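You operate a simulated robot arm through the tools that you are given. There is no shell and no other tool.

You run a simulated robot arm. Do the job below in one go: nothing can be reset, and whatever is moved stays where it is left.

Task
Put things in order on the top of the green bench. At the end: the brown sanding block is on the pink tray (marked "TRAY THREE"); the cream chip wiper stands on top of the yellow block; the white pass tag stands on top of the cream filter; the purple pin tool stands where the brown sanding block stood; whatever was shut is shut again. Leave all else as you found it, and nothing knocked over.

It is judged by the outcome, as a careful person would: the job done as asked, and still so three seconds after it is handed in. It fails if anything else is knocked over, pushed out of place, dropped, spilled or broken.

Robot
A 6-joint arm with a two-finger gripper, fixed in place. Base frame: the origin is at the foot of the arm, x ahead of it, y to its left, z up; the work surface is at about z = 0.84. Readings come in m, rad, newtons and seconds.
With the tool pointing down near the work surface it reaches from about 0.12 to 0.68 m from the base axis. Its first joint turns from -1.152 to 1.152 rad. Payload 2.45 kg.
Tool frame: the origin (TCP) lies between the finger pads and is the grasp point; the fingertips stand 0.03 m ahead of it; z points along the fingers, y is the line along which they close. Largest opening 0.106 m; the body of the gripper starts 0.079 m behind the TCP.
Orientation is that of the tool frame in the base frame, as a unit quaternion [w, x, y, z]. With the fingers straight down and closing along the base's y, the tool's x points along the base's -x, its y along +y and its z along -z.

Tools
- The arm moves only by the tool nudge_tool. Its argument "commands" is a list of rows, each a list of 7 numbers: the finger opening in m, from 0 to 0.106, then the shift along the tool's x, y, z in m, then the turn, a rotation vector about the tool's x, y, z in rad. In form: [[grip, dx, dy, dz, rx, ry, rz], ...]. A call has 1 to 20 rows; each row is the pose to reach, as a shift and turn from the pose commanded when the call began, along the tool's axes at that moment. Rows are played at 5 a second. More than 0.05 m and 0.15 rad between two rows, or a gripper value outside its range, and nothing of the call is played. A pose out of reach is approached as far as the arm can. The call stops where the force on the tool passes 40 N (or 10 N more than at its start, if that is more) or the arm is blocked; 0.2 s more then pass. The fingers move at their own pace (about 0.153 m/s each) and stop on an object; they squeeze with about 34 N. The grip force told is the motor's: it shows also when the fingers shut on nothing. Time passes only in rows, and 0.2 s behind the last, so rows that repeat a pose let the fingers close. It gives the time, the measured TCP pose, the force on the tool (base axes), the opening and the grip force at its end, in the units of the frame above (readings bear some noise), with the torque about the TCP (base axes, N m) and any sound that the robot's microphone picked up.
- Cameras (640 x 400 px; columns grow to the right, rows downward): "scene" is fixed at [0.0773, 0.4302, 1.412]; the picture's right is [-0.47, -0.88, 0.00], its down [-0.56, 0.30, -0.77] and it looks along [0.68, -0.37, -0.63] (base axes); focal length 298 px, centre (320, 200). "wrist" rides on the gripper at [0.076, -0.002, -0.106] in the tool frame; the picture's right is [0.02, 1.00, 0.00], its down [-0.78, 0.02, -0.62] and it looks along [-0.62, 0.01, 0.78] (tool axes); focal length 247 px, centre (320, 200). There is no depth. A picture from a camera that has moved, and an enlarged one, comes with that camera's place and axes in the base frame and with its lens. The place of the scene camera against the robot may be out by one fixed shift of up to 0.025 m in any direction.
- snapshot(camera): a new picture of that camera. No time passes.
- inspect(camera, box): a new picture of the part [left, top, right, bottom] of that camera's present view, enlarged. No time passes.
- finish_job(): hands the job in; it is judged then, once.

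Places have to be worked out from the pictures, the camera data and where the tool is seen. Open the gripper and draw the arm clear of the work before you hand the job in, unless the task says otherwise.

The tools are called after ">>>" as a command line: name --pt "numbers of a row" for each row, then --argument value for the rest, lists and objects as JSON in quotes. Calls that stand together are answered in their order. nudge_tool: Moves the arm, as the interface text tells. Its arguments: {"type":"object","properties":{"commands":{"type":"array"}},"required":["commands"]} The other tools are called the same way: snapshot (camera) takes a picture; inspect (camera, box) takes an enlarged picture of a part of a camera's view; finish_job () hands the job in.

At the start:

```text
clock: 0.0
tool_pos: [0.4356, -0.0376, 1.1783]
tool_rot: [0.0, 0.0, 1.0, 0.0]
ft_force: [0.1, -0.5, -0.2]
torque: [0.0, 0.01, 0.0]
width: 0.1059
finger_force: 0.0
```

scene: 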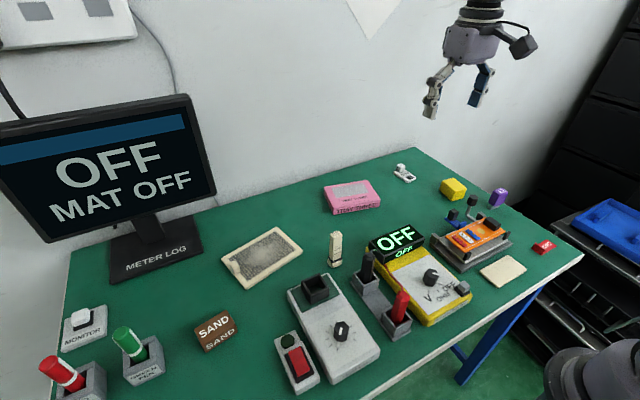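
wrist: 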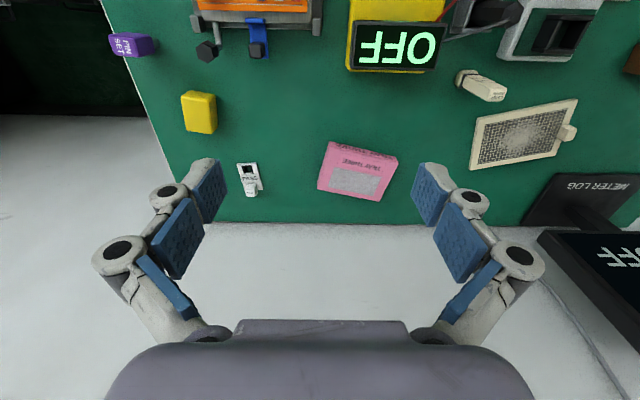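

The first pictures show the green bench with many items; I'll look closer at the parts of the scene to identify each one.

>>> inspect --camera "scene" --box '[380, 140, 580, 300]'

>>> inspect --camera "scene" --box '[200, 160, 400, 300]'

>>> inspect --camera "scene" --box '[30, 260, 260, 400]'

>>> inspect --camera "wrist" --box '[80, 0, 360, 220]'

>>> inspect --camera "wrist" --box '[360, 0, 640, 220]'

>>> inspect --camera "scene" --box '[260, 220, 480, 400]'

```text
2.50 times, centred on (480, 220) of scene
camera zoom: at [0.0773, 0.4302, 1.412], right [-0.47, -0.88, 0.0], down [-0.56, 0.3, -0.77], along [0.68, -0.37, -0.63], focal length 745 px, centre (-80, 150)
```

zoom: 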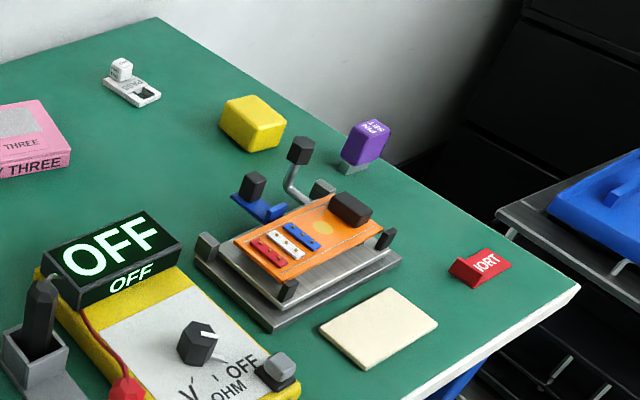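

```text
2.86 times, centred on (300, 230) of scene
camera zoom: at [0.0773, 0.4302, 1.412], right [-0.47, -0.88, 0.0], down [-0.56, 0.3, -0.77], along [0.68, -0.37, -0.63], focal length 852 px, centre (377, 114)
```

zoom: 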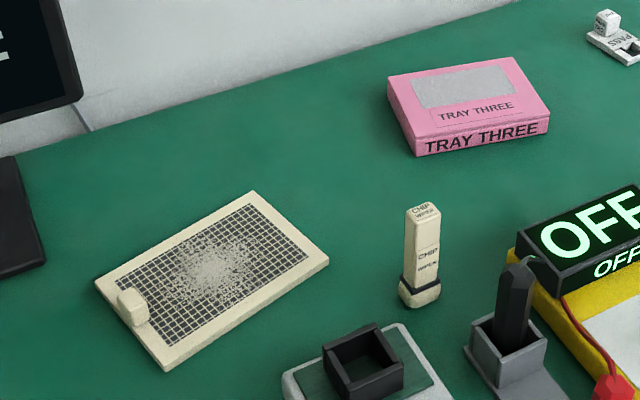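

```text
2.78 times, centred on (145, 330) of scene
camera zoom: at [0.0773, 0.4302, 1.412], right [-0.47, -0.88, 0.0], down [-0.56, 0.3, -0.77], along [0.68, -0.37, -0.63], focal length 830 px, centre (807, -162)
```

zoom: 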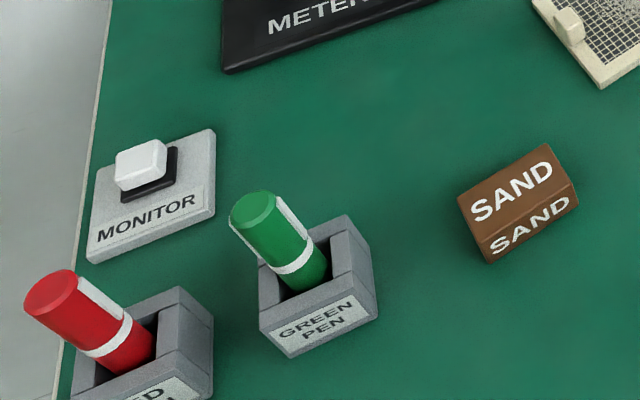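

```text
1.82 times, centred on (220, 110) of wrist
camera zoom: at [0.3596, -0.0389, 1.2848], right [-0.02, 1.0, 0.0], down [0.78, 0.02, 0.62], along [0.62, 0.01, -0.78], focal length 449 px, centre (502, 364)
```

zoom: 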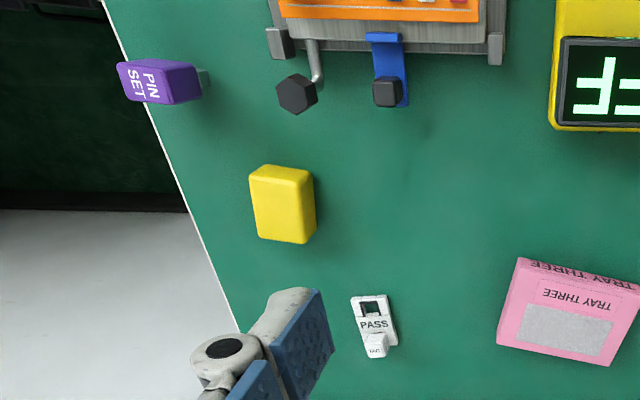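

```text
1.82 times, centred on (500, 110) of wrist
camera zoom: at [0.3596, -0.0389, 1.2848], right [-0.02, 1.0, 0.0], down [0.78, 0.02, 0.62], along [0.62, 0.01, -0.78], focal length 449 px, centre (-7, 364)
```

zoom: 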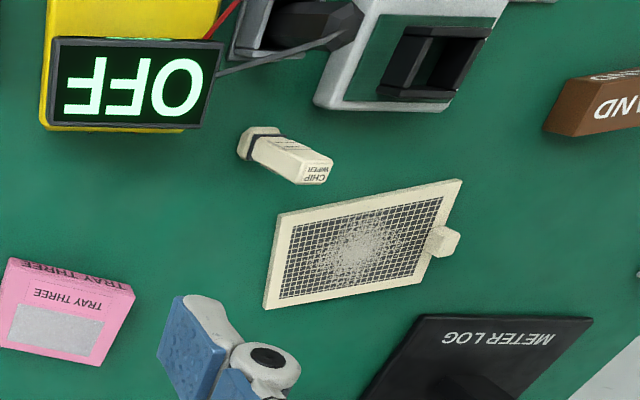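

```text
2.22 times, centred on (370, 310) of scene
camera zoom: at [0.0773, 0.4302, 1.412], right [-0.47, -0.88, 0.0], down [-0.56, 0.3, -0.77], along [0.68, -0.37, -0.63], focal length 662 px, centre (209, -44)
```

zoom: 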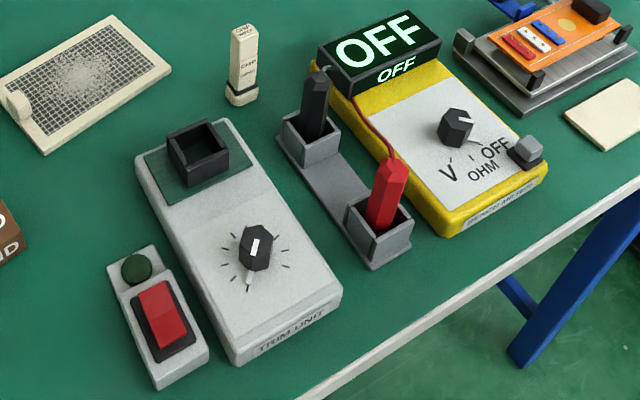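

The wrist view suggests: tray about (0.62, 0.04), pass tag about (0.655, -0.187), yellow block (0.50, -0.24), pin tool (0.41, -0.305), wiper (0.454, 0.208), filter (0.54, 0.34) and sanding block (0.42, 0.47). I move high and clear toward the right side to look closely at the pin tool, yellow block and tag.

>>> nudge_tool --pt "0.106 0.023 -0.033 0.012 0 0 0" --pt "0.106 0.046 -0.066 0.024 0 0 0" --pt "0.106 0.07 -0.098 0.037 0 0 0" --pt "0.106 0.093 -0.131 0.049 0 0 0" --pt "0.106 0.116 -0.164 0.061 0 0 0" --pt "0.106 0.14 -0.197 0.073 0 0 0" --pt "0.106 0.163 -0.229 0.086 0 0 0" --pt "0.106 0.186 -0.262 0.098 0 0 0" --pt "0.106 0.186 -0.262 0.098 0 0 0"

>>> snapshot --camera "wrist"

>>> snapshot --camera "scene"

```text
clock: 2.0
tool_pos: [0.2487, -0.2997, 1.0784]
tool_rot: [0.0, 0.0, 1.0, 0.0]
ft_force: [0.5, -0.4, -0.3]
torque: [-0.03, 0.01, 0.0]
width: 0.1059
finger_force: 0.1
```

```text
taken
camera wrist: at [0.1724, -0.3021, 1.1854], right [-0.02, 1.0, 0.0], down [0.78, 0.02, 0.62], along [0.62, 0.01, -0.78], focal length 247 px, centre (320, 200)
```

wrist: 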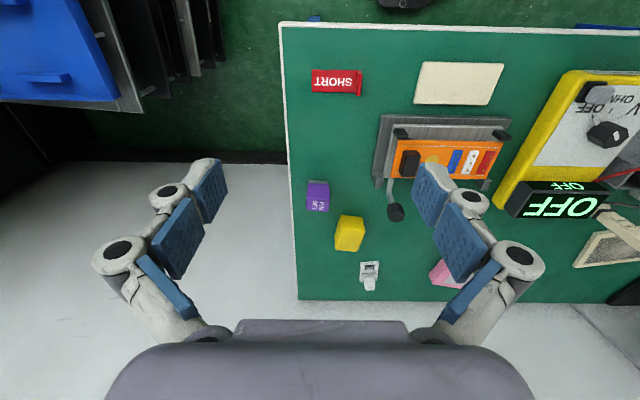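

```text
taken
```

scene: 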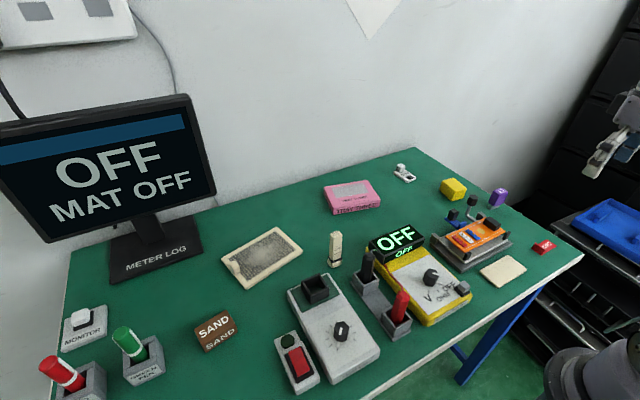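

The pin tool is at about (0.407, -0.301) near the right edge of the bench (edge y ≈ -0.35). I zoom in on these items.

>>> inspect --camera "wrist" --box '[280, 160, 420, 300]'

>>> inspect --camera "wrist" --box '[290, 40, 530, 220]'

>>> inspect --camera "scene" --box '[430, 160, 530, 230]'

>>> inspect --camera "scene" --box '[380, 155, 430, 190]'

```text
2.86 times, centred on (350, 230) of wrist
camera zoom: at [0.1724, -0.3021, 1.1854], right [-0.02, 1.0, 0.0], down [0.78, 0.02, 0.62], along [0.62, 0.01, -0.78], focal length 706 px, centre (234, 114)
```

zoom: 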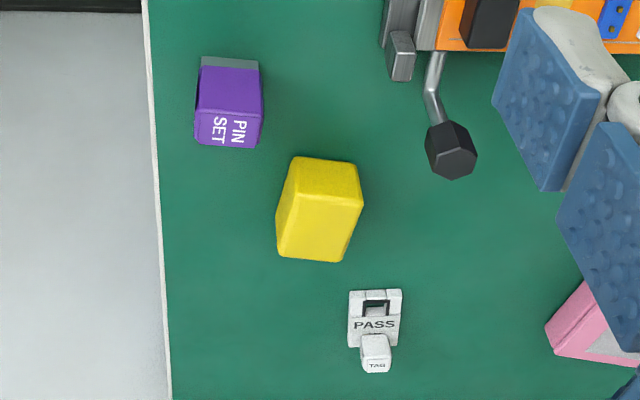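

```text
2.22 times, centred on (410, 130) of wrist
camera zoom: at [0.1724, -0.3021, 1.1854], right [-0.02, 1.0, 0.0], down [0.78, 0.02, 0.62], along [0.62, 0.01, -0.78], focal length 549 px, centre (120, 356)
```

zoom: 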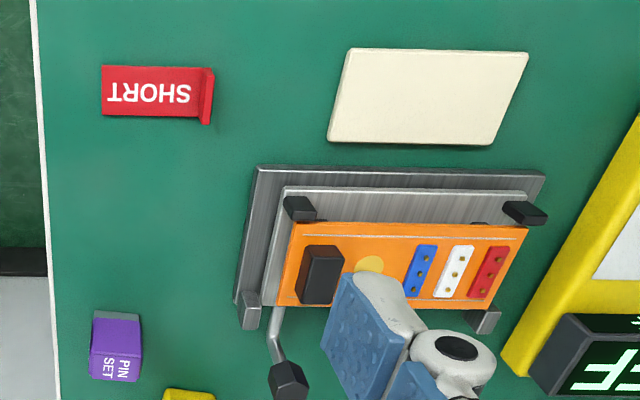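

```text
5.71 times, centred on (480, 195) of scene
camera zoom: at [0.0773, 0.4302, 1.412], right [-0.47, -0.88, 0.0], down [-0.56, 0.3, -0.77], along [0.68, -0.37, -0.63], focal length 1703 px, centre (-594, 229)
```

zoom: 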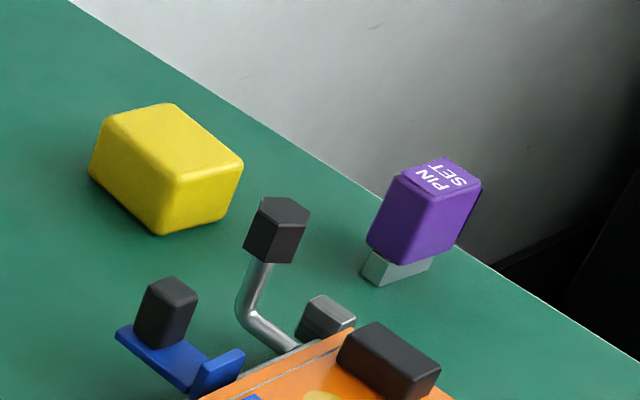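

```text
11.43 times, centred on (405, 172) of scene
camera zoom: at [0.0773, 0.4302, 1.412], right [-0.47, -0.88, 0.0], down [-0.56, 0.3, -0.77], along [0.68, -0.37, -0.63], focal length 3407 px, centre (-651, 514)
```

zoom: 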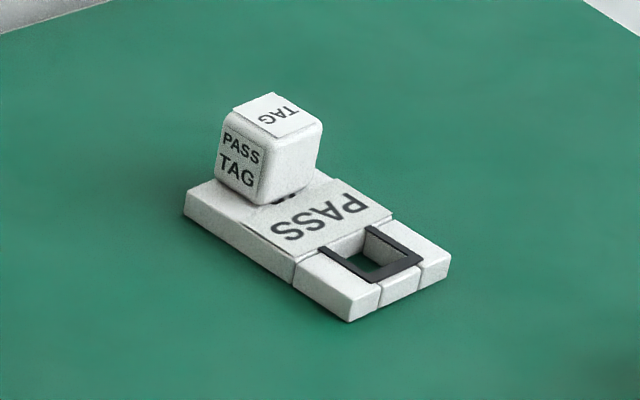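

The purple pin tool stands on a small grey foot; the tag is a flat card with a knob at its far end. Next I fly high (z ≈ 1.08) over to the sanding block to measure its pose from above.

>>> nudge_tool --pt "0.106 -0.01 0.045 0 0 0 0" --pt "0.106 -0.02 0.09 0 0 0 0" --pt "0.106 -0.03 0.135 0 0 0 0" --pt "0.106 -0.04 0.18 0 0 0 0" --pt "0.106 -0.05 0.225 0 0 0 0" --pt "0.106 -0.06 0.27 0 0 0 0" --pt "0.106 -0.07 0.315 0 0 0 0" --pt "0.106 -0.08 0.36 0 0 0 0" --pt "0.106 -0.09 0.405 0 0 0 0" --pt "0.106 -0.1 0.45 0 0 0 0" --pt "0.106 -0.11 0.495 0 0 0 0" --pt "0.106 -0.12 0.54 0 0 0 0" --pt "0.106 -0.13 0.585 0 0 0 0" --pt "0.106 -0.14 0.63 0 0 0 0" --pt "0.106 -0.15 0.675 0 0 0 0" --pt "0.106 -0.16 0.72 0 0 0 0" --pt "0.106 -0.165 0.76 0 0 0 0" --pt "0.106 -0.165 0.76 0 0 0 0"

>>> snapshot --camera "wrist"

>>> snapshot --camera "scene"

```text
clock: 5.8
tool_pos: [0.4152, 0.4608, 1.0797]
tool_rot: [0.001, 0.0, 1.0, 0.0]
ft_force: [0.2, -0.3, 0.5]
torque: [0.0, 0.02, 0.01]
width: 0.1058
finger_force: 0.1
```

```text
taken
camera wrist: at [0.3382, 0.4593, 1.1866], right [-0.02, 1.0, 0.0], down [0.78, 0.02, 0.62], along [0.62, 0.01, -0.78], focal length 247 px, centre (320, 200)
```

wrist: 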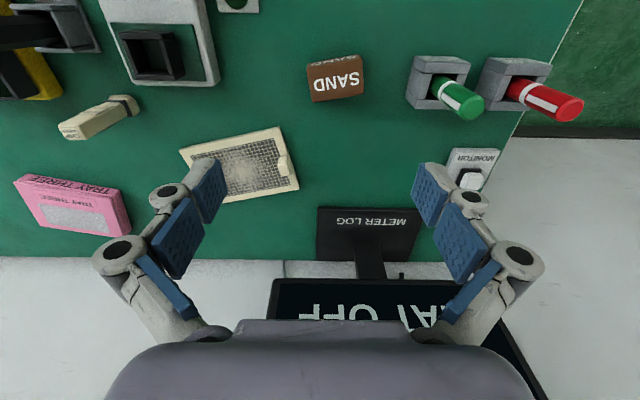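

```text
taken
```

scene: 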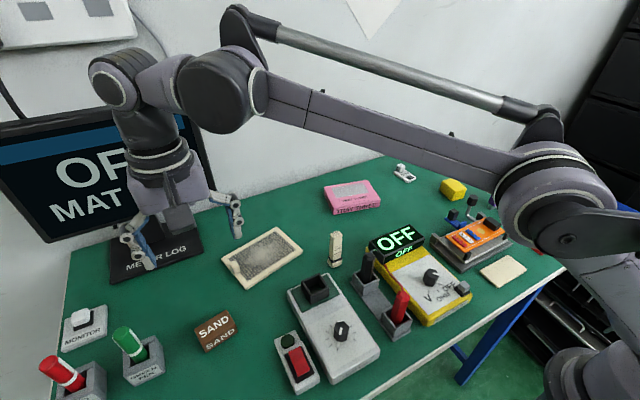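

The sanding block is in view ahead of the fingers; I zoom for precise edges of it, the wiper, filter and tray.

>>> inspect --camera "wrist" --box '[285, 40, 385, 115]'

>>> inspect --camera "wrist" --box '[40, 80, 320, 240]'

>>> inspect --camera "wrist" --box '[260, 180, 520, 340]'

```text
5.33 times, centred on (335, 78) of wrist
camera zoom: at [0.3382, 0.4593, 1.1866], right [-0.02, 1.0, 0.0], down [0.78, 0.02, 0.62], along [0.62, 0.01, -0.78], focal length 1317 px, centre (240, 853)
```

zoom: 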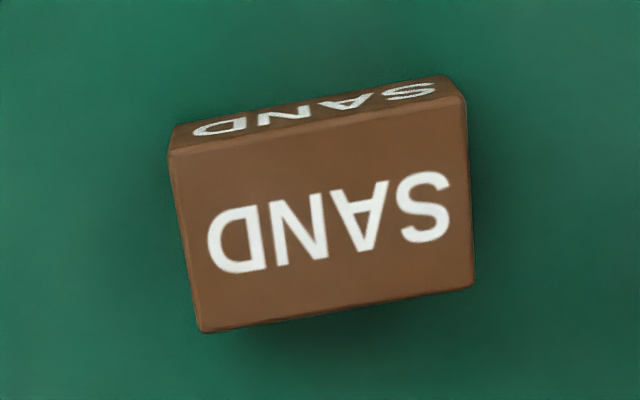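

```text
2.29 times, centred on (180, 160) of wrist
camera zoom: at [0.3382, 0.4593, 1.1866], right [-0.02, 1.0, 0.0], down [0.78, 0.02, 0.62], along [0.62, 0.01, -0.78], focal length 564 px, centre (640, 291)
```

zoom: 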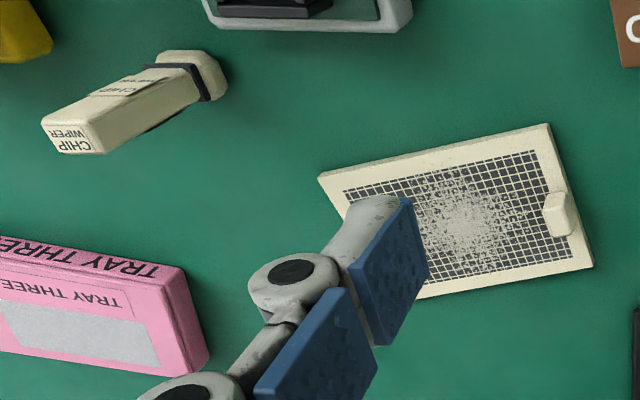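

```text
2.46 times, centred on (390, 260) of wrist
camera zoom: at [0.3382, 0.4593, 1.1866], right [-0.02, 1.0, 0.0], down [0.78, 0.02, 0.62], along [0.62, 0.01, -0.78], focal length 608 px, centre (148, 52)
```

zoom: 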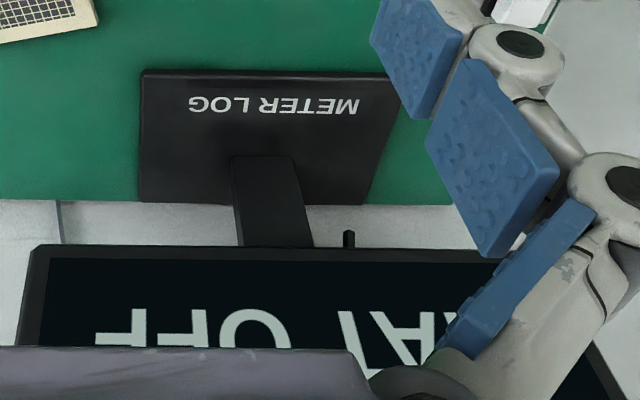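

From the corner rays the sanding block is 0.063 × 0.038 × 0.029 m, centred at about (0.410, 0.479), turned about +10.4°. The pen holder is close on its +y side, so I turn the gripper by +100° (camera to the -y side) to grip the short sides, and lower a bit to re-check.

>>> nudge_tool --pt "0.106 0.001 0.002 0.0 0 0 -0.146" --pt "0.1 0.001 0.003 0.0 0 0 -0.292" --pt "0.09 0.002 0.005 0.01 0 0 -0.438" --pt "0.08 0.002 0.006 0.02 0 0 -0.584" --pt "0.075 0.002 0.008 0.03 0 0 -0.73" --pt "0.07 0.003 0.009 0.04 0 0 -0.876" --pt "0.07 0.003 0.011 0.05 0 0 -1.022" --pt "0.07 0.003 0.012 0.06 0 0 -1.168" --pt "0.07 0.004 0.014 0.07 0 0 -1.314" --pt "0.07 0.004 0.015 0.08 0 0 -1.46" --pt "0.07 0.005 0.017 0.09 0 0 -1.606" --pt "0.07 0.005 0.018 0.1 0 0 -1.752" --pt "0.07 0.005 0.018 0.1 0 0 -1.752"

>>> snapshot --camera "wrist"

>>> snapshot --camera "scene"

```text
clock: 8.6
tool_pos: [0.4099, 0.4791, 0.9793]
tool_rot: [0.0, 0.769, -0.64, 0.0]
ft_force: [0.7, 0.5, 0.0]
torque: [0.0, 0.03, 0.01]
width: 0.0698
finger_force: 0.0
```

```text
taken
camera wrist: at [0.4257, 0.4047, 1.0872], right [-0.98, -0.2, 0.0], down [-0.16, 0.77, 0.62], along [-0.13, 0.61, -0.78], focal length 247 px, centre (320, 200)
```

wrist: 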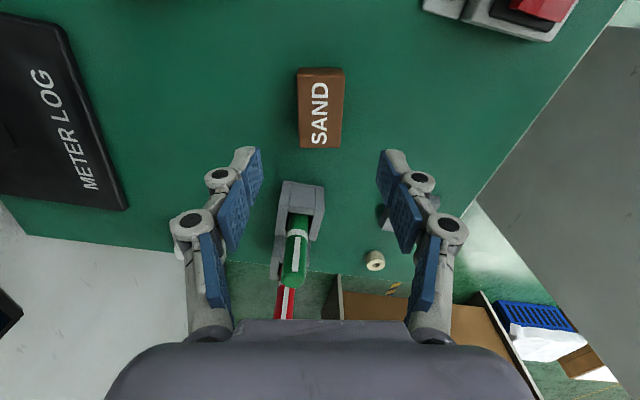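

```text
taken
```

scene: 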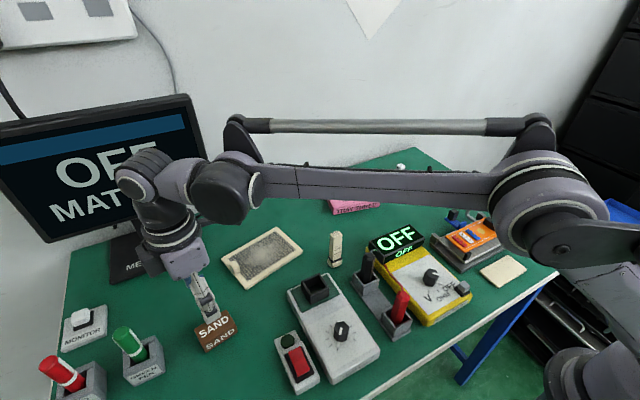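

The block is between the fingers, centred and about aligned. I zoom to check its alignment before descending.

>>> inspect --camera "wrist" --box '[260, 50, 380, 170]'

```text
3.33 times, centred on (320, 110) of wrist
camera zoom: at [0.4257, 0.4047, 1.0872], right [-0.98, -0.2, 0.0], down [-0.16, 0.77, 0.62], along [-0.13, 0.61, -0.78], focal length 823 px, centre (320, 500)
```

zoom: 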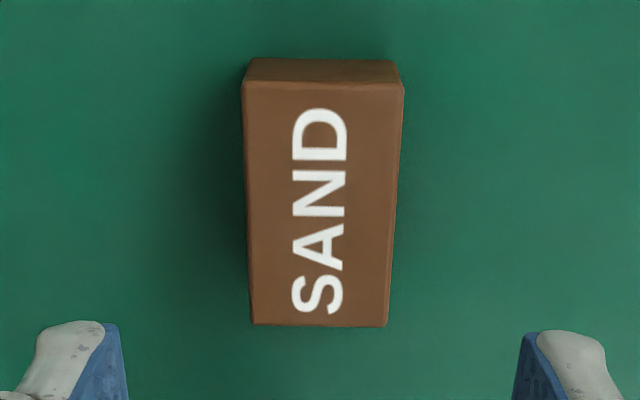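

Alignment is within about 1 mm and 1°. I descend so that the fingertips are about 4 mm above the bench, then close on the block.

>>> nudge_tool --pt "0.07 0 0 0.04 0 0 0" --pt "0.07 0 0 0.08 0 0 0" --pt "0.07 0 0 0.1 0 0 0" --pt "0.07 0 0 0.105 0 0 0" --pt "0.07 0 0 0.105 0 0 0" --pt "0.02 0 0 0.105 0 0 0" --pt "0.02 0 0 0.105 0 0 0" --pt "0.02 0 0 0.105 0 0 0"

>>> snapshot --camera "wrist"

```text
clock: 10.4
tool_pos: [0.4102, 0.4791, 0.8759]
tool_rot: [0.0, 0.768, -0.641, 0.0]
ft_force: [-1.3, 0.1, 3.3]
torque: [0.01, 0.07, 0.04]
width: 0.0386
finger_force: 34.0
```

```text
taken
camera wrist: at [0.4264, 0.4036, 0.9821], right [-0.98, -0.2, 0.0], down [-0.16, 0.77, 0.62], along [-0.12, 0.61, -0.78], focal length 247 px, centre (320, 200)
```

wrist: 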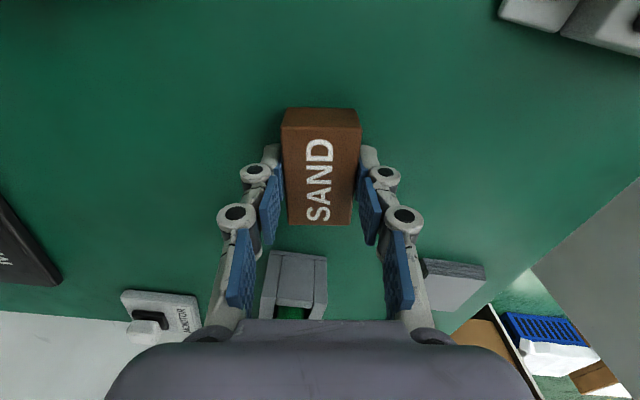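

The block is gripped (width 0.0386). I lift it straight up, then carry it over to above the tray centre (about 0.627, 0.036), turning to match the tray's yaw of about -10.5°.

>>> nudge_tool --pt "0.02 0 0 -0.04 0 0 0" --pt "0.02 0 0 -0.08 0 0 0" --pt "0.02 0 0 -0.125 0 0 0" --pt "0.02 0.0432 -0.0121 -0.13 0 0 0.033" --pt "0.02 0.0863 -0.0243 -0.13 0 0 0.066" --pt "0.02 0.1295 -0.0364 -0.13 0 0 0.1" --pt "0.02 0.1727 -0.0485 -0.13 0 0 0.133" --pt "0.02 0.2159 -0.0606 -0.13 0 0 0.166" --pt "0.02 0.259 -0.0728 -0.13 0 0 0.199" --pt "0.02 0.3022 -0.0849 -0.13 0 0 0.232" --pt "0.02 0.3454 -0.097 -0.13 0 0 0.265" --pt "0.02 0.3886 -0.1091 -0.13 0 0 0.299" --pt "0.02 0.4317 -0.1213 -0.13 0 0 0.332" --pt "0.02 0.4749 -0.1334 -0.13 0 0 0.365" --pt "0.02 0.4749 -0.1334 -0.13 0 0 0.365"

>>> snapshot --camera "wrist"

>>> snapshot --camera "scene"

```text
clock: 13.6
tool_pos: [0.6229, 0.0363, 1.0056]
tool_rot: [0.0, -0.639, 0.769, 0.0]
ft_force: [-0.2, 0.3, -0.1]
torque: [0.02, 0.01, 0.04]
width: 0.0388
finger_force: 33.5
```

```text
taken
camera wrist: at [0.6112, -0.0394, 1.1124], right [-0.99, 0.16, 0.0], down [0.13, 0.77, 0.62], along [0.1, 0.61, -0.78], focal length 247 px, centre (320, 200)
```

wrist: 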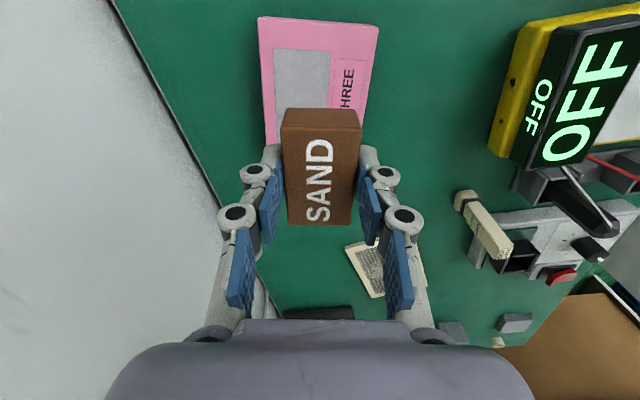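

```text
taken
```

scene: 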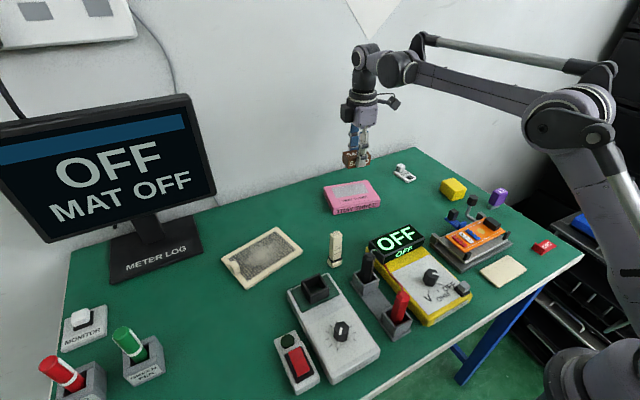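

The tray's top is about z 0.865–0.87, centre about (0.630, 0.037); the block hovers near its middle. I shift about 6 mm in x and lower to just above the tray.

>>> nudge_tool --pt "0.02 -0.002 -0.006 0.02 0 0 0" --pt "0.02 -0.002 -0.006 0.05 0 0 0" --pt "0.02 -0.002 -0.006 0.08 0 0 0" --pt "0.02 -0.002 -0.006 0.096 0 0 0" --pt "0.02 -0.002 -0.006 0.096 0 0 0"

>>> inspect --camera "scene" --box '[300, 120, 420, 220]'

>>> snapshot --camera "wrist"

```text
clock: 14.8
tool_pos: [0.6318, 0.0357, 0.9081]
tool_rot: [0.002, -0.639, 0.769, -0.001]
ft_force: [0.4, 1.7, -0.8]
torque: [0.02, 0.01, 0.0]
width: 0.0387
finger_force: 34.5
```

```text
4.00 times, centred on (360, 170) of scene
camera zoom: at [0.0773, 0.4302, 1.412], right [-0.47, -0.88, 0.0], down [-0.56, 0.3, -0.77], along [0.68, -0.37, -0.63], focal length 1192 px, centre (160, 320)
```

zoom: 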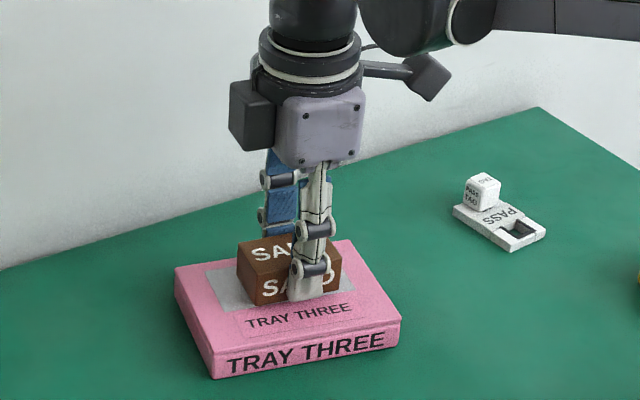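

```text
taken
camera wrist: at [0.6203, -0.0404, 1.0141], right [-0.99, 0.16, 0.0], down [0.13, 0.77, 0.62], along [0.1, 0.61, -0.78], focal length 247 px, centre (320, 200)
```

wrist: 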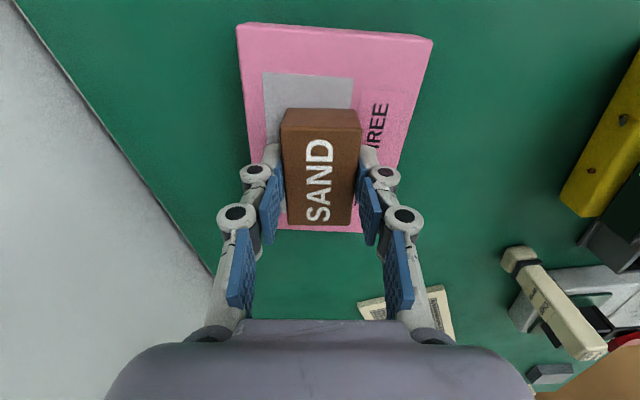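

The block is centred a few millimetres above the tray. I lower in small steps while watching the force.

>>> nudge_tool --pt "0.02 0 0 0.002 0 0 0" --pt "0.02 0 0 0.004 0 0 0" --pt "0.02 0 0 0.006 0 0 0" --pt "0.02 0 0 0.006 0 0 0"

>>> inspect --camera "scene" --box '[320, 165, 400, 220]'

```text
clock: 15.8
tool_pos: [0.6332, 0.0366, 0.9036]
tool_rot: [0.001, -0.639, 0.769, -0.001]
ft_force: [0.6, -0.8, 6.2]
torque: [0.0, 0.01, -0.01]
width: 0.0391
finger_force: 34.0
```

```text
7.27 times, centred on (360, 192) of scene
camera zoom: at [0.0772, 0.4302, 1.412], right [-0.47, -0.88, 0.0], down [-0.56, 0.3, -0.77], along [0.68, -0.37, -0.63], focal length 2168 px, centre (29, 254)
```

zoom: 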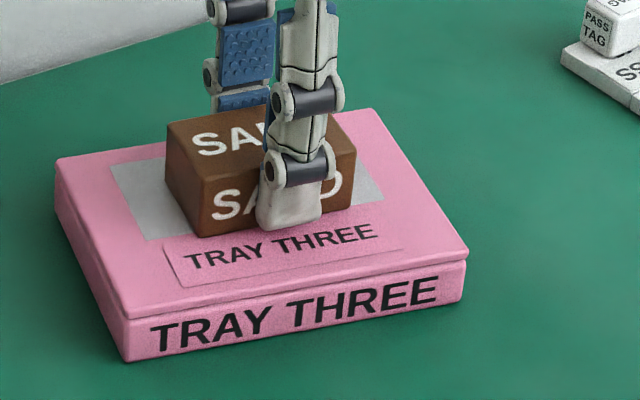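

The upward force of 6 N shows the block is resting on the tray. I open the fingers and rise straight up.

>>> nudge_tool --pt "0.045 0 0 0 0 0 0" --pt "0.06 0 0 0 0 0 0" --pt "0.07 0 0 0 0 0 0" --pt "0.07 0 0 -0.03 0 0 0" --pt "0.07 0 0 -0.07 0 0 0" --pt "0.07 0 0 -0.12 0 0 0" --pt "0.07 0 0 -0.15 0 0 0"

>>> snapshot --camera "wrist"

>>> snapshot --camera "scene"

```text
clock: 17.4
tool_pos: [0.6332, 0.0376, 1.0537]
tool_rot: [0.0, -0.639, 0.77, 0.0]
ft_force: [-0.3, 0.2, -0.6]
torque: [0.02, 0.01, 0.02]
width: 0.0699
finger_force: 0.0
```

```text
taken
camera wrist: at [0.622, -0.0392, 1.16], right [-0.99, 0.16, 0.0], down [0.13, 0.77, 0.62], along [0.1, 0.61, -0.78], focal length 247 px, centre (320, 200)
```

wrist: 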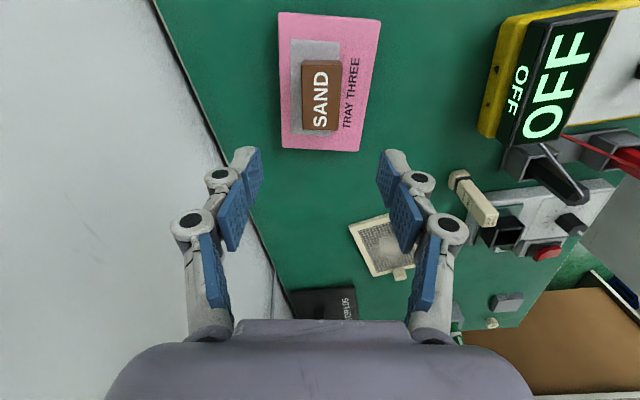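

```text
taken
```

scene: 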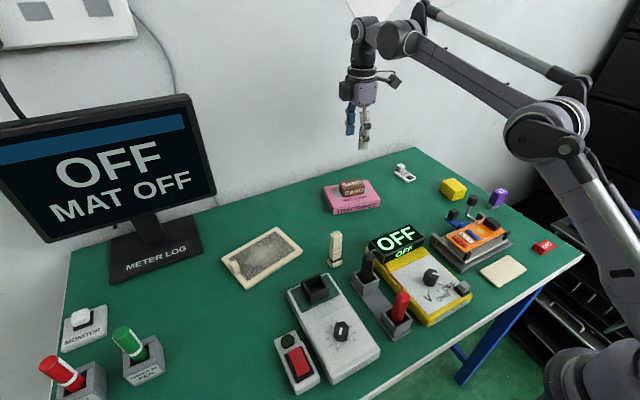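

The sanding block sits flat in the middle of the tray. Next I go above the pin tool (about 0.407, -0.301) at z ≈ 1.05, turning back to yaw 0, to measure it.

>>> nudge_tool --pt "0.07 0.0374 0.016 0 0 0 0.139" --pt "0.07 0.0747 0.032 0 0 0 0.278" --pt "0.07 0.1121 0.048 0 0 0 0.417" --pt "0.07 0.1494 0.064 0 0 0 0.556" --pt "0.07 0.1868 0.08 0 0 0 0.695" --pt "0.07 0.2242 0.0961 0 0 0 0.833" --pt "0.07 0.2615 0.1121 0 0 0 0.972" --pt "0.07 0.2989 0.1281 0 0 0 1.111" --pt "0.07 0.3362 0.1441 0 0 0 1.25" --pt "0.07 0.3736 0.1601 0 0 0 1.389" --pt "0.07 0.3736 0.1601 0 0 0 1.389"

>>> snapshot --camera "wrist"

>>> inspect --camera "wrist" --box '[240, 40, 400, 150]'

```text
clock: 19.8
tool_pos: [0.4072, -0.3015, 1.0513]
tool_rot: [0.0, 0.003, 1.0, 0.0]
ft_force: [0.2, 0.0, -0.8]
torque: [-0.02, 0.02, 0.0]
width: 0.0697
finger_force: 0.0
```

```text
taken
camera wrist: at [0.3312, -0.3032, 1.1589], right [-0.02, 1.0, 0.0], down [0.78, 0.01, 0.62], along [0.62, 0.01, -0.78], focal length 247 px, centre (320, 200)
```

wrist: 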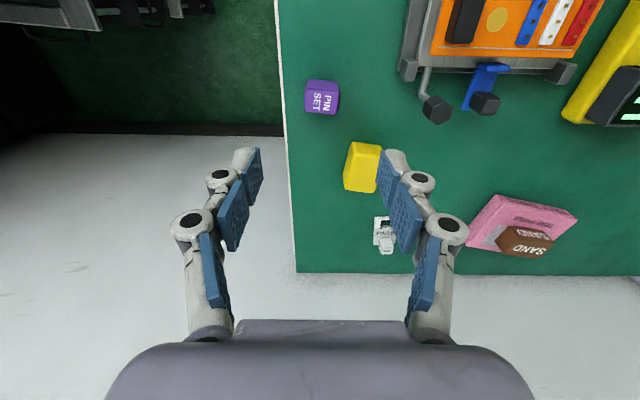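

```text
3.64 times, centred on (320, 95) of wrist
camera zoom: at [0.3312, -0.3032, 1.1589], right [-0.02, 1.0, 0.0], down [0.78, 0.01, 0.62], along [0.62, 0.01, -0.78], focal length 898 px, centre (320, 582)
```

zoom: 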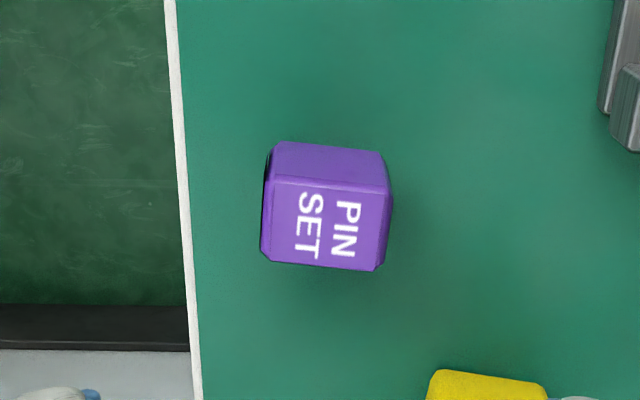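

The pin tool's top is at about z 0.896, centre about (0.411, -0.2995), 0.033 wide along y and turned about -4.5°. I align and lower part way, then re-check.

>>> nudge_tool --pt "0.065 -0.004 0.002 0.02 0 0 0.078" --pt "0.06 -0.004 0.002 0.06 0 0 0.078" --pt "0.06 -0.004 0.002 0.1 0 0 0.078" --pt "0.06 -0.004 0.002 0.1 0 0 0.078"

>>> snapshot --camera "wrist"

>>> inspect --camera "wrist" --box '[240, 90, 400, 200]'

>>> inspect --camera "scene" --box '[430, 130, 550, 230]'

```text
clock: 20.8
tool_pos: [0.4096, -0.3014, 0.9523]
tool_rot: [0.001, 0.04, 0.999, 0.0]
ft_force: [-0.3, 0.1, 0.0]
torque: [0.0, 0.0, -0.01]
width: 0.06
finger_force: 0.0
```

```text
taken
camera wrist: at [0.334, -0.2968, 1.0594], right [0.06, 1.0, 0.0], down [0.78, -0.05, 0.62], along [0.62, -0.04, -0.78], focal length 247 px, centre (320, 200)
```

wrist: 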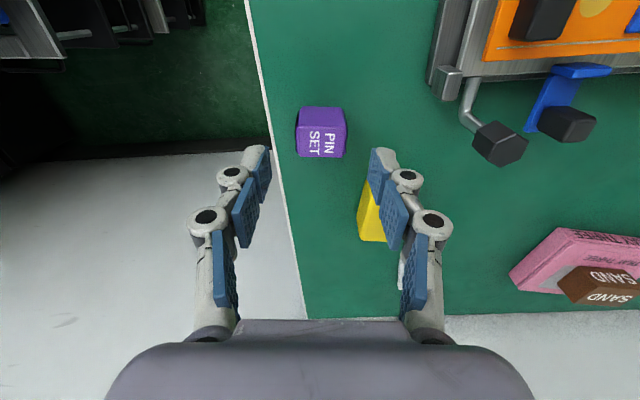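

```text
3.64 times, centred on (320, 145) of wrist
camera zoom: at [0.334, -0.2968, 1.0594], right [0.06, 1.0, 0.0], down [0.78, -0.05, 0.62], along [0.62, -0.04, -0.78], focal length 898 px, centre (320, 400)
```

zoom: 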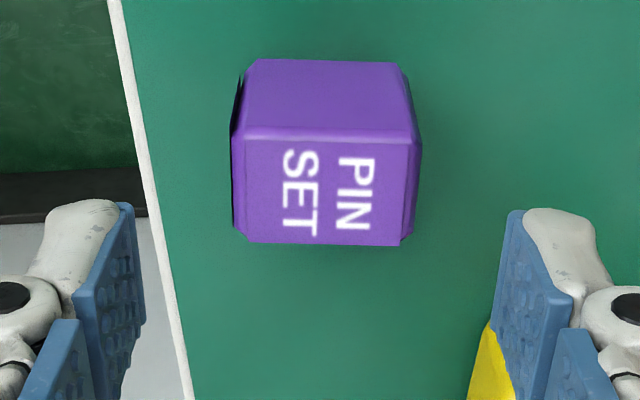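

```text
4.00 times, centred on (490, 180) of scene
camera zoom: at [0.0773, 0.4302, 1.412], right [-0.47, -0.88, 0.0], down [-0.56, 0.3, -0.77], along [0.68, -0.37, -0.63], focal length 1192 px, centre (-360, 280)
```

zoom: 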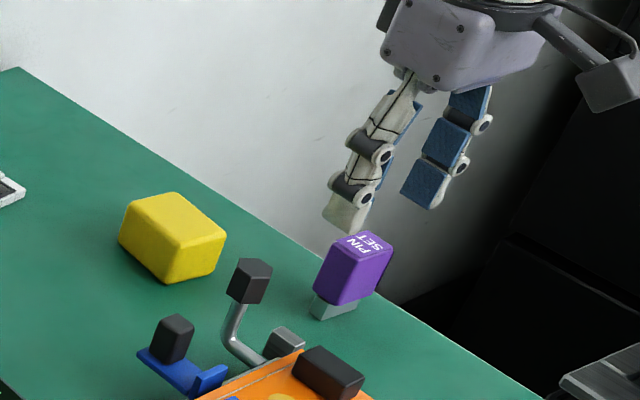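

Alignment is good (within about 2 mm). I descend to TCP z ≈ 0.882, tips above the bench, and close on the purple handle.

>>> nudge_tool --pt "0.06 -0.002 0.001 0.03 0 0 0" --pt "0.06 -0.002 0.001 0.055 0 0 0" --pt "0.06 -0.002 0.001 0.07 0 0 0" --pt "0.06 -0.002 0.001 0.07 0 0 0" --pt "0.02 -0.002 0.001 0.07 0 0 0" --pt "0.02 -0.002 0.001 0.07 0 0 0" --pt "0.02 -0.002 0.001 0.07 0 0 0"

>>> snapshot --camera "wrist"

>>> inspect --camera "scene" --box '[430, 130, 550, 230]'

```text
clock: 22.4
tool_pos: [0.4131, -0.3009, 0.883]
tool_rot: [0.001, 0.039, 0.999, 0.0]
ft_force: [-0.6, 0.1, 0.3]
torque: [0.0, 0.02, 0.02]
width: 0.0346
finger_force: 34.6
```

```text
taken
camera wrist: at [0.3357, -0.2963, 0.9897], right [0.06, 1.0, 0.0], down [0.78, -0.05, 0.62], along [0.62, -0.04, -0.78], focal length 247 px, centre (320, 200)
```

wrist: 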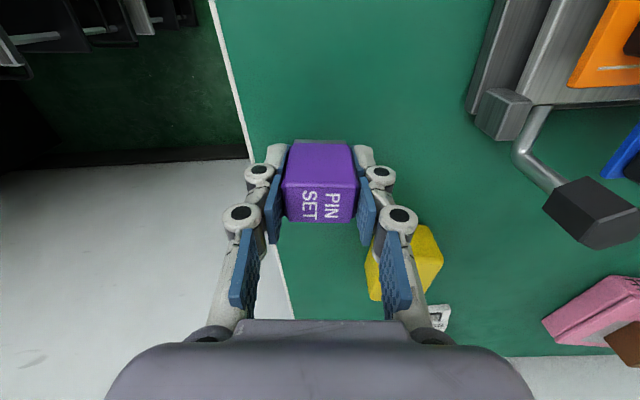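

```text
4.00 times, centred on (490, 180) of scene
camera zoom: at [0.0773, 0.4302, 1.412], right [-0.47, -0.88, 0.0], down [-0.56, 0.3, -0.77], along [0.68, -0.37, -0.63], focal length 1192 px, centre (-360, 280)
```

zoom: 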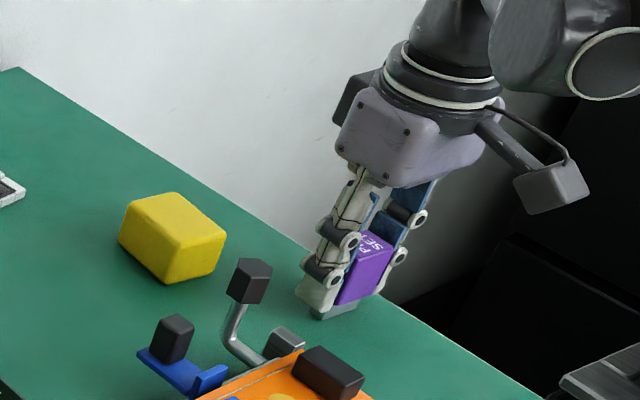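

The pin tool is gripped (width 0.0346). I lift it gently and check the force and that the grey foot comes along.

>>> nudge_tool --pt "0.02 0 0 -0.01 0 0 0" --pt "0.02 0 0 -0.03 0 0 0" --pt "0.02 0 0 -0.07 0 0 0" --pt "0.02 0 0 -0.12 0 0 0" --pt "0.02 0 0 -0.16 0 0 0" --pt "0.02 0 0 -0.16 0 0 0"

>>> snapshot --camera "wrist"

>>> inspect --camera "scene" --box '[420, 80, 580, 220]'

```text
clock: 23.8
tool_pos: [0.4104, -0.299, 1.0421]
tool_rot: [0.001, 0.04, 0.999, 0.0]
ft_force: [0.4, 0.3, -1.1]
torque: [0.01, 0.0, 0.03]
width: 0.0347
finger_force: 34.1
```

```text
taken
camera wrist: at [0.3332, -0.2942, 1.1496], right [0.06, 1.0, 0.0], down [0.78, -0.05, 0.62], along [0.62, -0.04, -0.78], focal length 247 px, centre (320, 200)
```

wrist: 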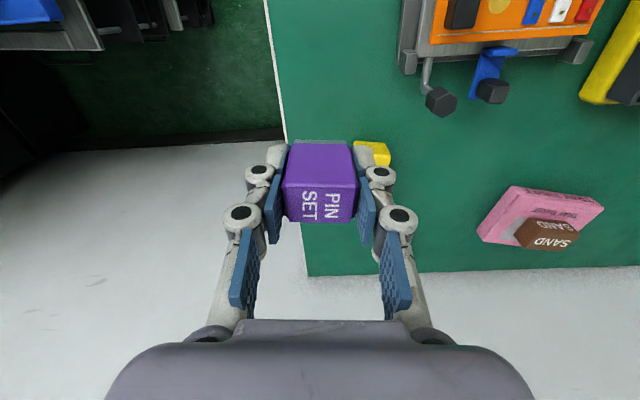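

```text
2.86 times, centred on (500, 150) of scene
camera zoom: at [0.0773, 0.4302, 1.412], right [-0.47, -0.88, 0.0], down [-0.56, 0.3, -0.77], along [0.68, -0.37, -0.63], focal length 852 px, centre (-194, 343)
```

zoom: 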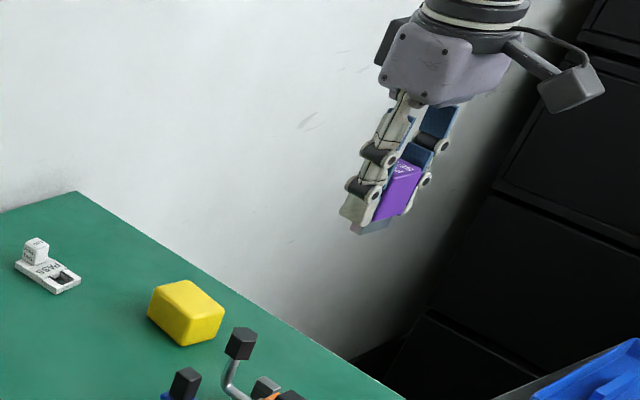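

The pin tool came up whole, with its foot. I carry it at z ≈ 1.04 across to above the sanding block's old place (0.410, 0.479).

>>> nudge_tool --pt "0.02 0.0037 0.0456 0 0 0 0" --pt "0.02 0.0073 0.0912 0 0 0 0" --pt "0.02 0.011 0.1369 0 0 0 0" --pt "0.02 0.0146 0.1825 0 0 0 0" --pt "0.02 0.0183 0.2281 0 0 0 0" --pt "0.02 0.022 0.2737 0 0 0 0" --pt "0.02 0.0256 0.3193 0 0 0 0" --pt "0.02 0.0293 0.3649 0 0 0 0" --pt "0.02 0.0329 0.4106 0 0 0 0" --pt "0.02 0.0366 0.4562 0 0 0 0" --pt "0.02 0.0402 0.5018 0 0 0 0" --pt "0.02 0.0439 0.5474 0 0 0 0" --pt "0.02 0.0476 0.593 0 0 0 0" --pt "0.02 0.0512 0.6386 0 0 0 0" --pt "0.02 0.0549 0.6843 0 0 0 0" --pt "0.02 0.0585 0.7299 0 0 0 0" --pt "0.02 0.0622 0.7755 0 0 0 0" --pt "0.02 0.0622 0.7755 0 0 0 0"

>>> snapshot --camera "wrist"

>>> snapshot --camera "scene"

```text
clock: 27.6
tool_pos: [0.4125, 0.4803, 1.0406]
tool_rot: [0.001, 0.04, 0.999, -0.001]
ft_force: [1.0, -0.3, -0.7]
torque: [0.01, -0.01, 0.02]
width: 0.0347
finger_force: 33.9
```

```text
taken
camera wrist: at [0.335, 0.4845, 1.147], right [0.06, 1.0, 0.0], down [0.78, -0.05, 0.62], along [0.62, -0.04, -0.78], focal length 247 px, centre (320, 200)
```

wrist: 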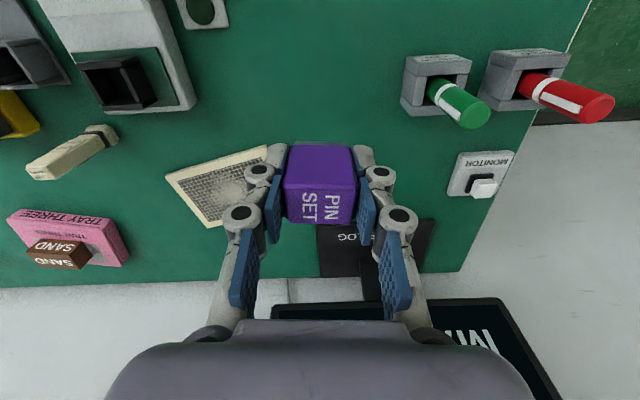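

```text
taken
```

scene: 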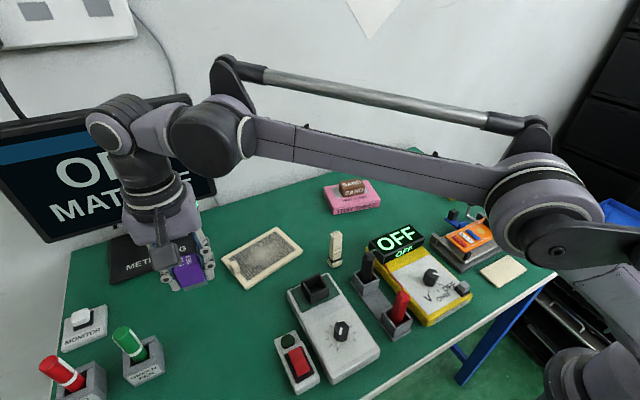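

I'm over the old place with about 3 cm clearance to the pen holder. I lower to a few millimetres above contact.

>>> nudge_tool --pt "0.02 0.002 -0.001 0.04 0 0 0" --pt "0.02 0.002 -0.001 0.08 0 0 0" --pt "0.02 0.002 -0.001 0.12 0 0 0" --pt "0.02 0.002 -0.001 0.145 0 0 0" --pt "0.02 0.002 -0.001 0.153 0 0 0" --pt "0.02 0.002 -0.001 0.153 0 0 0"

>>> inspect --camera "scene" --box '[150, 260, 290, 380]'

>>> snapshot --camera "wrist"

```text
clock: 29.0
tool_pos: [0.4105, 0.479, 0.8872]
tool_rot: [0.001, 0.04, 0.999, 0.0]
ft_force: [0.0, 0.8, -1.1]
torque: [0.01, -0.02, 0.02]
width: 0.0349
finger_force: 34.4
```

```text
3.33 times, centred on (220, 320) of scene
camera zoom: at [0.0773, 0.4303, 1.412], right [-0.47, -0.88, 0.0], down [-0.56, 0.3, -0.77], along [0.68, -0.37, -0.63], focal length 994 px, centre (653, -200)
```

zoom: 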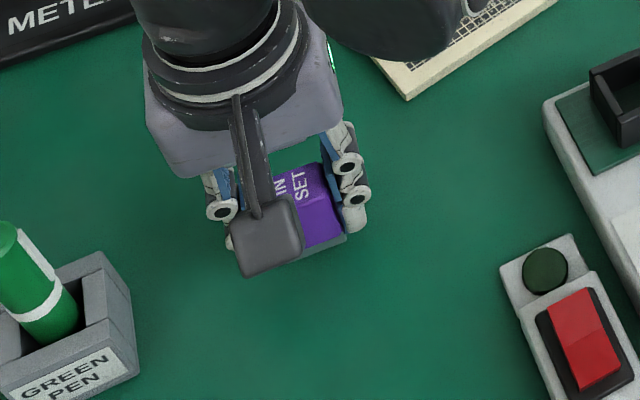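

```text
taken
camera wrist: at [0.3341, 0.4825, 0.994], right [0.06, 1.0, 0.0], down [0.78, -0.05, 0.62], along [0.62, -0.04, -0.78], focal length 247 px, centre (320, 200)
```

wrist: 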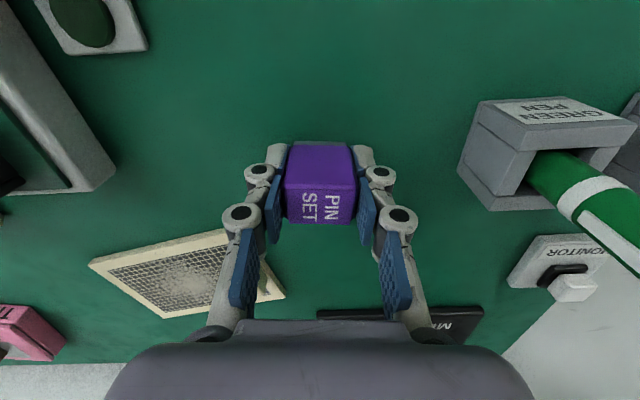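

The pin tool is a few millimetres above the bench and clear of the pen holder. I lower the last bit in small steps watching the force.

>>> nudge_tool --pt "0.02 0 0 0.002 0 0 0" --pt "0.02 0 0 0.004 0 0 0" --pt "0.02 0 0 0.005 0 0 0" --pt "0.02 0 0 0.005 0 0 0"

```text
clock: 30.0
tool_pos: [0.4108, 0.4786, 0.8829]
tool_rot: [0.001, 0.041, 0.999, 0.0]
ft_force: [-0.2, 0.0, -0.8]
torque: [0.0, 0.02, 0.0]
width: 0.0348
finger_force: 33.8
```

No contact yet (force still shows only the weight). I go down another 2–3 mm.

>>> nudge_tool --pt "0.02 0 0 0.001 0 0 0" --pt "0.02 0 0 0.002 0 0 0" --pt "0.02 0 0 0.002 0 0 0"

```text
clock: 30.8
tool_pos: [0.4106, 0.4789, 0.8828]
tool_rot: [0.001, 0.04, 0.999, 0.0]
ft_force: [-0.1, -1.4, 14.6]
torque: [-0.04, 0.04, 0.03]
width: 0.0347
finger_force: 33.8
```

Contact at 14.6 N: the pin tool is on the bench. I ease up 1 mm, open the fingers and rise straight up.

>>> nudge_tool --pt "0.02 0 0 -0.001 0 0 0" --pt "0.04 0 0 -0.001 0 0 0" --pt "0.055 0 0 -0.001 0 0 0" --pt "0.055 0 0 -0.001 0 0 0" --pt "0.055 0 0 -0.03 0 0 0" --pt "0.055 0 0 -0.07 0 0 0" --pt "0.055 0 0 -0.115 0 0 0" --pt "0.055 0 0 -0.16 0 0 0" --pt "0.055 0 0 -0.16 0 0 0"

>>> snapshot --camera "wrist"

>>> inspect --camera "scene" --box '[150, 260, 290, 380]'

```text
clock: 32.8
tool_pos: [0.4101, 0.4774, 1.0456]
tool_rot: [0.001, 0.04, 0.999, 0.0]
ft_force: [0.9, 0.6, 0.1]
torque: [-0.01, -0.01, 0.0]
width: 0.0551
finger_force: 0.1
```

```text
taken
camera wrist: at [0.3337, 0.4825, 1.1523], right [0.06, 1.0, 0.0], down [0.78, -0.05, 0.62], along [0.62, -0.04, -0.78], focal length 247 px, centre (320, 200)
```

wrist: 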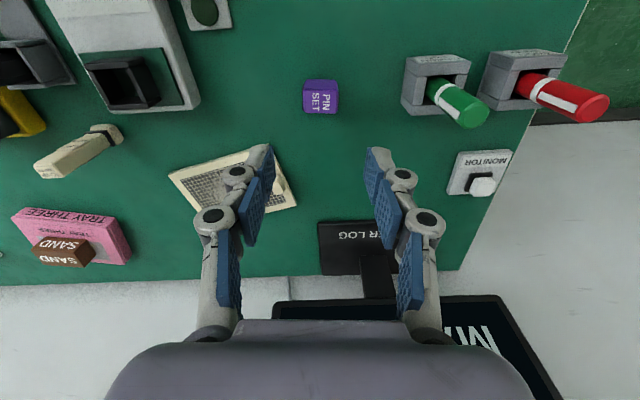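

```text
3.33 times, centred on (220, 320) of scene
camera zoom: at [0.0773, 0.4302, 1.412], right [-0.47, -0.88, 0.0], down [-0.56, 0.3, -0.77], along [0.68, -0.37, -0.63], focal length 994 px, centre (653, -200)
```

zoom: 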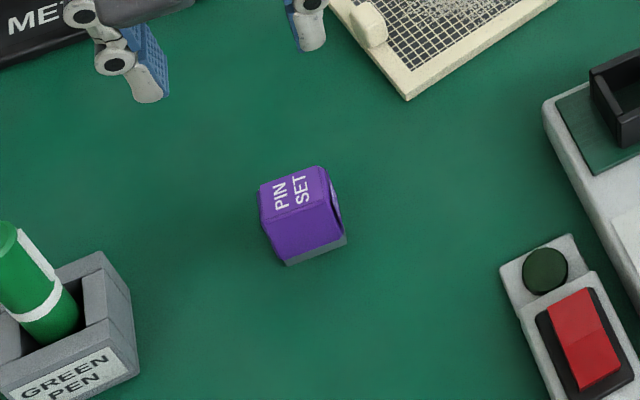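

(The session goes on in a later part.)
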